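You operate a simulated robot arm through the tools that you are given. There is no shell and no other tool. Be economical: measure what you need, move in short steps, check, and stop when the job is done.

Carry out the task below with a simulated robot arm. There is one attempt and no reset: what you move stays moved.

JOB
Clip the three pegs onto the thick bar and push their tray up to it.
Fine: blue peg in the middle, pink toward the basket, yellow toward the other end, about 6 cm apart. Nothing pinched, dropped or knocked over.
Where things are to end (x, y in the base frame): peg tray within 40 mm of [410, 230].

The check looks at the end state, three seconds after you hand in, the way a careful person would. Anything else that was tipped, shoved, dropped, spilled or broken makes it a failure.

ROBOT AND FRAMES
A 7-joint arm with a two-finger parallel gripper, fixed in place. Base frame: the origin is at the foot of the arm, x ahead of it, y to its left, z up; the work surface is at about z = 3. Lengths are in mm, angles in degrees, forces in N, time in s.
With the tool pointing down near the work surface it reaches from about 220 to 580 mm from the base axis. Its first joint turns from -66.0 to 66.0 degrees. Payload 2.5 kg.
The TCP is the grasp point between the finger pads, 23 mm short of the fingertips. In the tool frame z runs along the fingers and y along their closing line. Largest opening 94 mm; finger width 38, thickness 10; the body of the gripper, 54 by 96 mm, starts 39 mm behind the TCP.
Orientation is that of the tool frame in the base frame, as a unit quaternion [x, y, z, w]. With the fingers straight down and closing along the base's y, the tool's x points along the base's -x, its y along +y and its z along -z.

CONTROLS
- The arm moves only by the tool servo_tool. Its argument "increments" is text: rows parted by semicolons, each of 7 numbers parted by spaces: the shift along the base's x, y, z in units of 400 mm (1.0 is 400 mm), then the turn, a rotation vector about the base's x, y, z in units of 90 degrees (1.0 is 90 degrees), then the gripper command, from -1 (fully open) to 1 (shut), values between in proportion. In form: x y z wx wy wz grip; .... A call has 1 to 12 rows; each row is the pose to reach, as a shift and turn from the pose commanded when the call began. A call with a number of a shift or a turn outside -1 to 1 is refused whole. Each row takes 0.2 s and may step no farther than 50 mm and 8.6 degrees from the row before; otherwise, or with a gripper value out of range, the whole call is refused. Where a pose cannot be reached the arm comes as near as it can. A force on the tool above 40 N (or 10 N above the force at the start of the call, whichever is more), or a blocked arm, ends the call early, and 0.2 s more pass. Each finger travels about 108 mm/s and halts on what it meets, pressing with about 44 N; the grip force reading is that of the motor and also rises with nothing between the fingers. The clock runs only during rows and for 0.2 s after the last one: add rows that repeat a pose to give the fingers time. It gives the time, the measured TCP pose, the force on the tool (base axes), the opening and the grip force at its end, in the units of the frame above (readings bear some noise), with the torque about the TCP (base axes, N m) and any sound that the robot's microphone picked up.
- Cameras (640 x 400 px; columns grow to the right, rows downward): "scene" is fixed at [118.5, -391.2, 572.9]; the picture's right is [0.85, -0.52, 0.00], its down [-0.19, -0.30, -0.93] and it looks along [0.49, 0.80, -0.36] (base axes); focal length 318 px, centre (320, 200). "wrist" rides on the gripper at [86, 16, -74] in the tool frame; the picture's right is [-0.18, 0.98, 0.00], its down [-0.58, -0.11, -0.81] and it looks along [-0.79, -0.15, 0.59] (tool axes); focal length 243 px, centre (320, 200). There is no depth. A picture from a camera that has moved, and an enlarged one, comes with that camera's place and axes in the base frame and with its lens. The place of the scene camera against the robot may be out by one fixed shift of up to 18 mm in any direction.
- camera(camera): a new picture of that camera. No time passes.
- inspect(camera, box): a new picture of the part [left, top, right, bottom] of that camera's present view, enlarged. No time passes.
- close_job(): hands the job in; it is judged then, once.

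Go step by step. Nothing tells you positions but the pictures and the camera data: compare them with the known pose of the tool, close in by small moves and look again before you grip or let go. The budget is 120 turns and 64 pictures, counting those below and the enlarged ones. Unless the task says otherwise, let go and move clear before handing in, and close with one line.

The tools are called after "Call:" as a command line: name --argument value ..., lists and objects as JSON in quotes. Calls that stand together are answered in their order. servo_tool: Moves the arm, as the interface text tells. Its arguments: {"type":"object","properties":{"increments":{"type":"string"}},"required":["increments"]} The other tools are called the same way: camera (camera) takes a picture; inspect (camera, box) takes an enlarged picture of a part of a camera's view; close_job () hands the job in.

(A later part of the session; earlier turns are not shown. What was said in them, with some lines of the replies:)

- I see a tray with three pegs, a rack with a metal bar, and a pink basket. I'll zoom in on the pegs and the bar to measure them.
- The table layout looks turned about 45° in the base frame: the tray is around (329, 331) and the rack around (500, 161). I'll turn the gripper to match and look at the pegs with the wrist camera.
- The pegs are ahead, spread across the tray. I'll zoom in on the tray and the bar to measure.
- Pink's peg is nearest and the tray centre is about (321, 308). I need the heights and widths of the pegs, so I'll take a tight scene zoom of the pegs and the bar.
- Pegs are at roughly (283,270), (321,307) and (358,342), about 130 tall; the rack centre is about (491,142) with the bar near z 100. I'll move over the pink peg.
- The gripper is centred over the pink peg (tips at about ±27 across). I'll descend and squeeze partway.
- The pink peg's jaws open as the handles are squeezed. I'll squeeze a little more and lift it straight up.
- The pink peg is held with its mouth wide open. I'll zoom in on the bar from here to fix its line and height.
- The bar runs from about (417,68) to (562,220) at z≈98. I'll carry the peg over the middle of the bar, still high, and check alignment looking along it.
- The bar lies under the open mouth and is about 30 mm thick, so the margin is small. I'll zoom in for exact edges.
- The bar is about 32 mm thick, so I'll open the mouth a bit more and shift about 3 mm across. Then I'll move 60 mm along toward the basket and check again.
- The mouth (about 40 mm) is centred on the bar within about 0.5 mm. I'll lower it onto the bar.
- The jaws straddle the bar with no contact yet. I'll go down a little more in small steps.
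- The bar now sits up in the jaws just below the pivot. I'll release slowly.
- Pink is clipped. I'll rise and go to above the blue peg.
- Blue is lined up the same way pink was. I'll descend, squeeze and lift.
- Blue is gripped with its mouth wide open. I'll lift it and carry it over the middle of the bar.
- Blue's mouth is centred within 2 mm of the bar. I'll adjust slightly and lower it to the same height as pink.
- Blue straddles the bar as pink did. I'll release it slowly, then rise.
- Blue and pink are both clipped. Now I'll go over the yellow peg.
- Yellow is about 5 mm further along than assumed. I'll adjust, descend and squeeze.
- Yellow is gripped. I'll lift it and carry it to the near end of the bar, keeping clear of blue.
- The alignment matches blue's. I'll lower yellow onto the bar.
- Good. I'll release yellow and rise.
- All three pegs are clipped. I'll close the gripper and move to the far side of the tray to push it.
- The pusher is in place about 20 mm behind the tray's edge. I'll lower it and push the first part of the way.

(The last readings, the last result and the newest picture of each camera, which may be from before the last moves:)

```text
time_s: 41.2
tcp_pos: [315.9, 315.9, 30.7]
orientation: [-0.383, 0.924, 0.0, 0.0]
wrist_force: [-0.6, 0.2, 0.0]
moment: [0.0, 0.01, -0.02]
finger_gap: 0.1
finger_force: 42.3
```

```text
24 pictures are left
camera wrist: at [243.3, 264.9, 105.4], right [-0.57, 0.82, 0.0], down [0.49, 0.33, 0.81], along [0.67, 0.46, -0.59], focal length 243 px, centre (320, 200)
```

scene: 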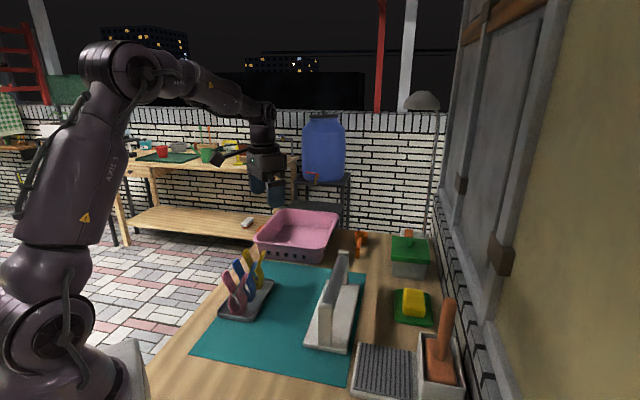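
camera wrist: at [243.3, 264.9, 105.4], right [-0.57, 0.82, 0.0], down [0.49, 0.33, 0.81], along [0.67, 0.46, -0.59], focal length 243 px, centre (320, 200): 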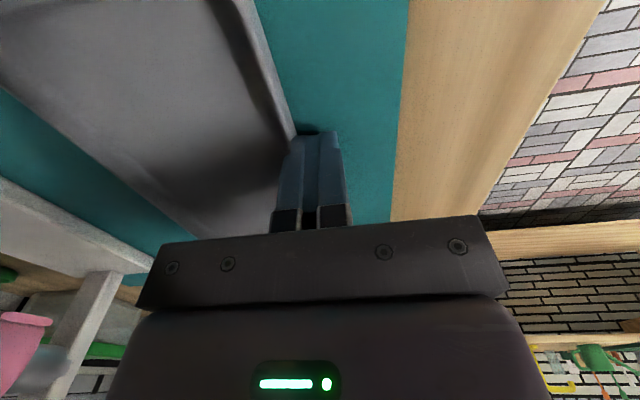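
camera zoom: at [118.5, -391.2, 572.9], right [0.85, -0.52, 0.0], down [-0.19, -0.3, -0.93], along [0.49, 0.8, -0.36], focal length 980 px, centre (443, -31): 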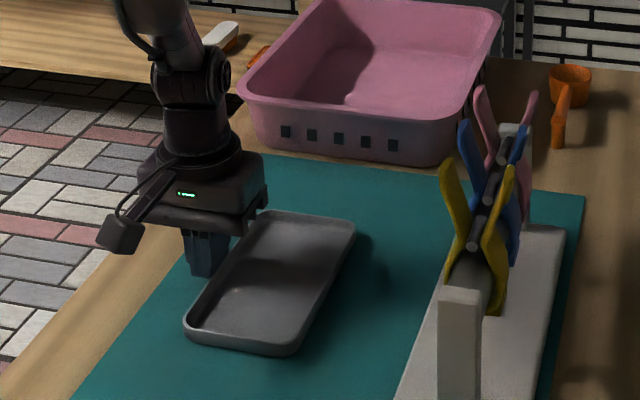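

The tray is sliding straight. I'll push the remaining 80 mm or so, stopping just short of the rack, then back off a little.

Call:
servo_tool --increments "0.02 -0.02 0 0 0 0 1; 0.04 -0.04 0 0 0 0 1; 0.06 -0.06 0 0 0 0 1; 0.08 -0.08 0 0 0 0 1; 0.1 -0.1 0 0 0 0 1; 0.12 -0.12 0 0 0 0 1; 0.14 -0.14 0 0 0 0 1; 0.14 -0.14 0 0 0 0 1; 0.12 -0.12 0 0 0 0 1; 0.12 -0.12 0.1 0 0 0 1; 0.12 -0.12 0.2 0 0 0 1"

Call:
inspect --camera "scene" --box '[180, 210, 380, 340]'

Call:
camera --camera "wrist"

```text
time_s: 43.6
tcp_pos: [363.8, 268.8, 110.7]
orientation: [-0.384, 0.924, -0.001, -0.001]
wrist_force: [-0.1, 0.6, -0.3]
moment: [0.01, -0.05, 0.0]
finger_gap: 0.2
finger_force: 42.3
```

```text
3.08 times, centred on (280, 275) of scene
camera zoom: at [118.5, -391.2, 572.9], right [0.85, -0.52, 0.0], down [-0.19, -0.3, -0.93], along [0.49, 0.8, -0.36], focal length 980 px, centre (443, -31)
```

zoom: 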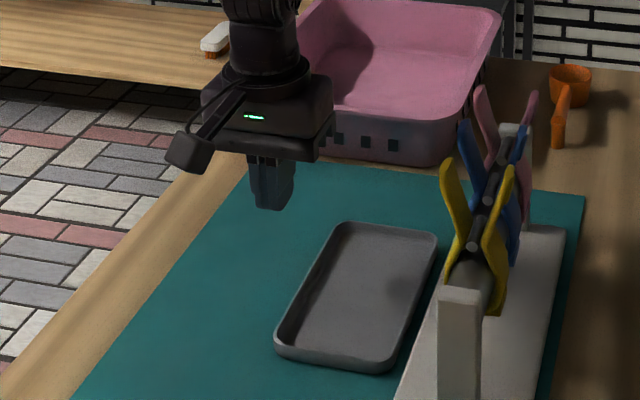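

```text
22 pictures are left
camera wrist: at [289.9, 218.1, 186.5], right [-0.57, 0.82, 0.0], down [0.49, 0.34, 0.81], along [0.66, 0.46, -0.59], focal length 243 px, centre (320, 200)
```

wrist: 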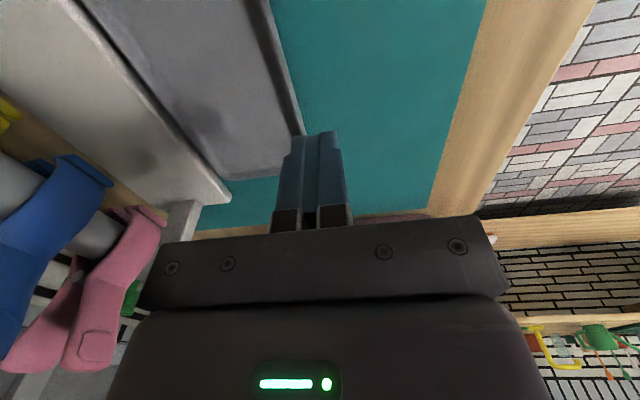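

The tray is close beside the rack, centred at about (411, 221). I'll move the arm clear and take a final look.

Call:
servo_tool --increments "-0.05 0.03 0.1 0 0 0 1; -0.1 0.06 0.2 0 0 0 0; -0.15 0.09 0.3 0 0 0 -1; -0.2 0.12 0.4 0 0 0 -1; -0.2 0.12 0.4 0 0 0 -1"

Call:
camera --camera "scene"

Call:
inspect --camera "scene" --box '[255, 230, 375, 350]'

Call:
camera --camera "wrist"

```text
time_s: 44.8
tcp_pos: [283.7, 315.3, 271.8]
orientation: [-0.383, 0.924, -0.001, 0.001]
wrist_force: [-0.3, -0.2, -0.1]
moment: [0.03, 0.01, 0.01]
finger_gap: 94.0
finger_force: 0.0
```

```text
21 pictures are left
```

scene: 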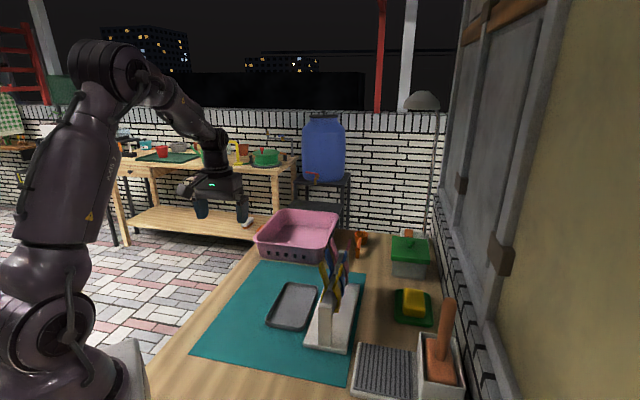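

```text
3.33 times, centred on (315, 290) of scene
camera zoom: at [118.5, -391.2, 572.9], right [0.85, -0.52, 0.0], down [-0.19, -0.3, -0.93], along [0.49, 0.8, -0.36], focal length 1061 px, centre (337, -100)
```

zoom: 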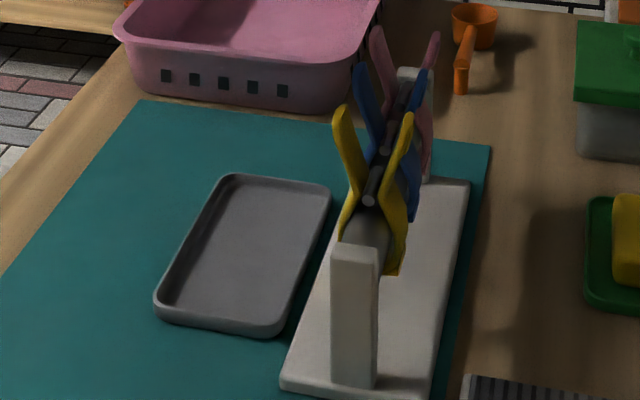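

```text
19 pictures are left
camera wrist: at [210.7, 265.6, 345.9], right [-0.57, 0.82, 0.0], down [0.49, 0.33, 0.81], along [0.67, 0.46, -0.59], focal length 243 px, centre (320, 200)
```

wrist: 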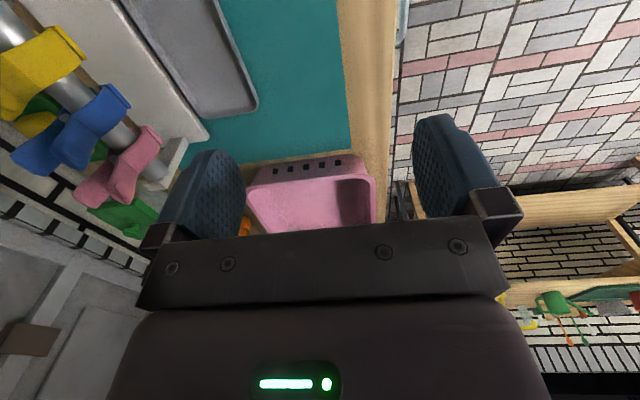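

All three pegs sit evenly on the bar, the tray is beside the rack, and nothing else has moved. I'll hand in the job.

Call:
close_job

```text
The job is handed in.
```

The three pegs are clipped on the bar about 6 cm apart: pink toward the basket, blue in the middle, yellow at the other end. The tray is pushed up beside the rack at about (411, 221), roughly 10 mm from the target, and the arm is clear.
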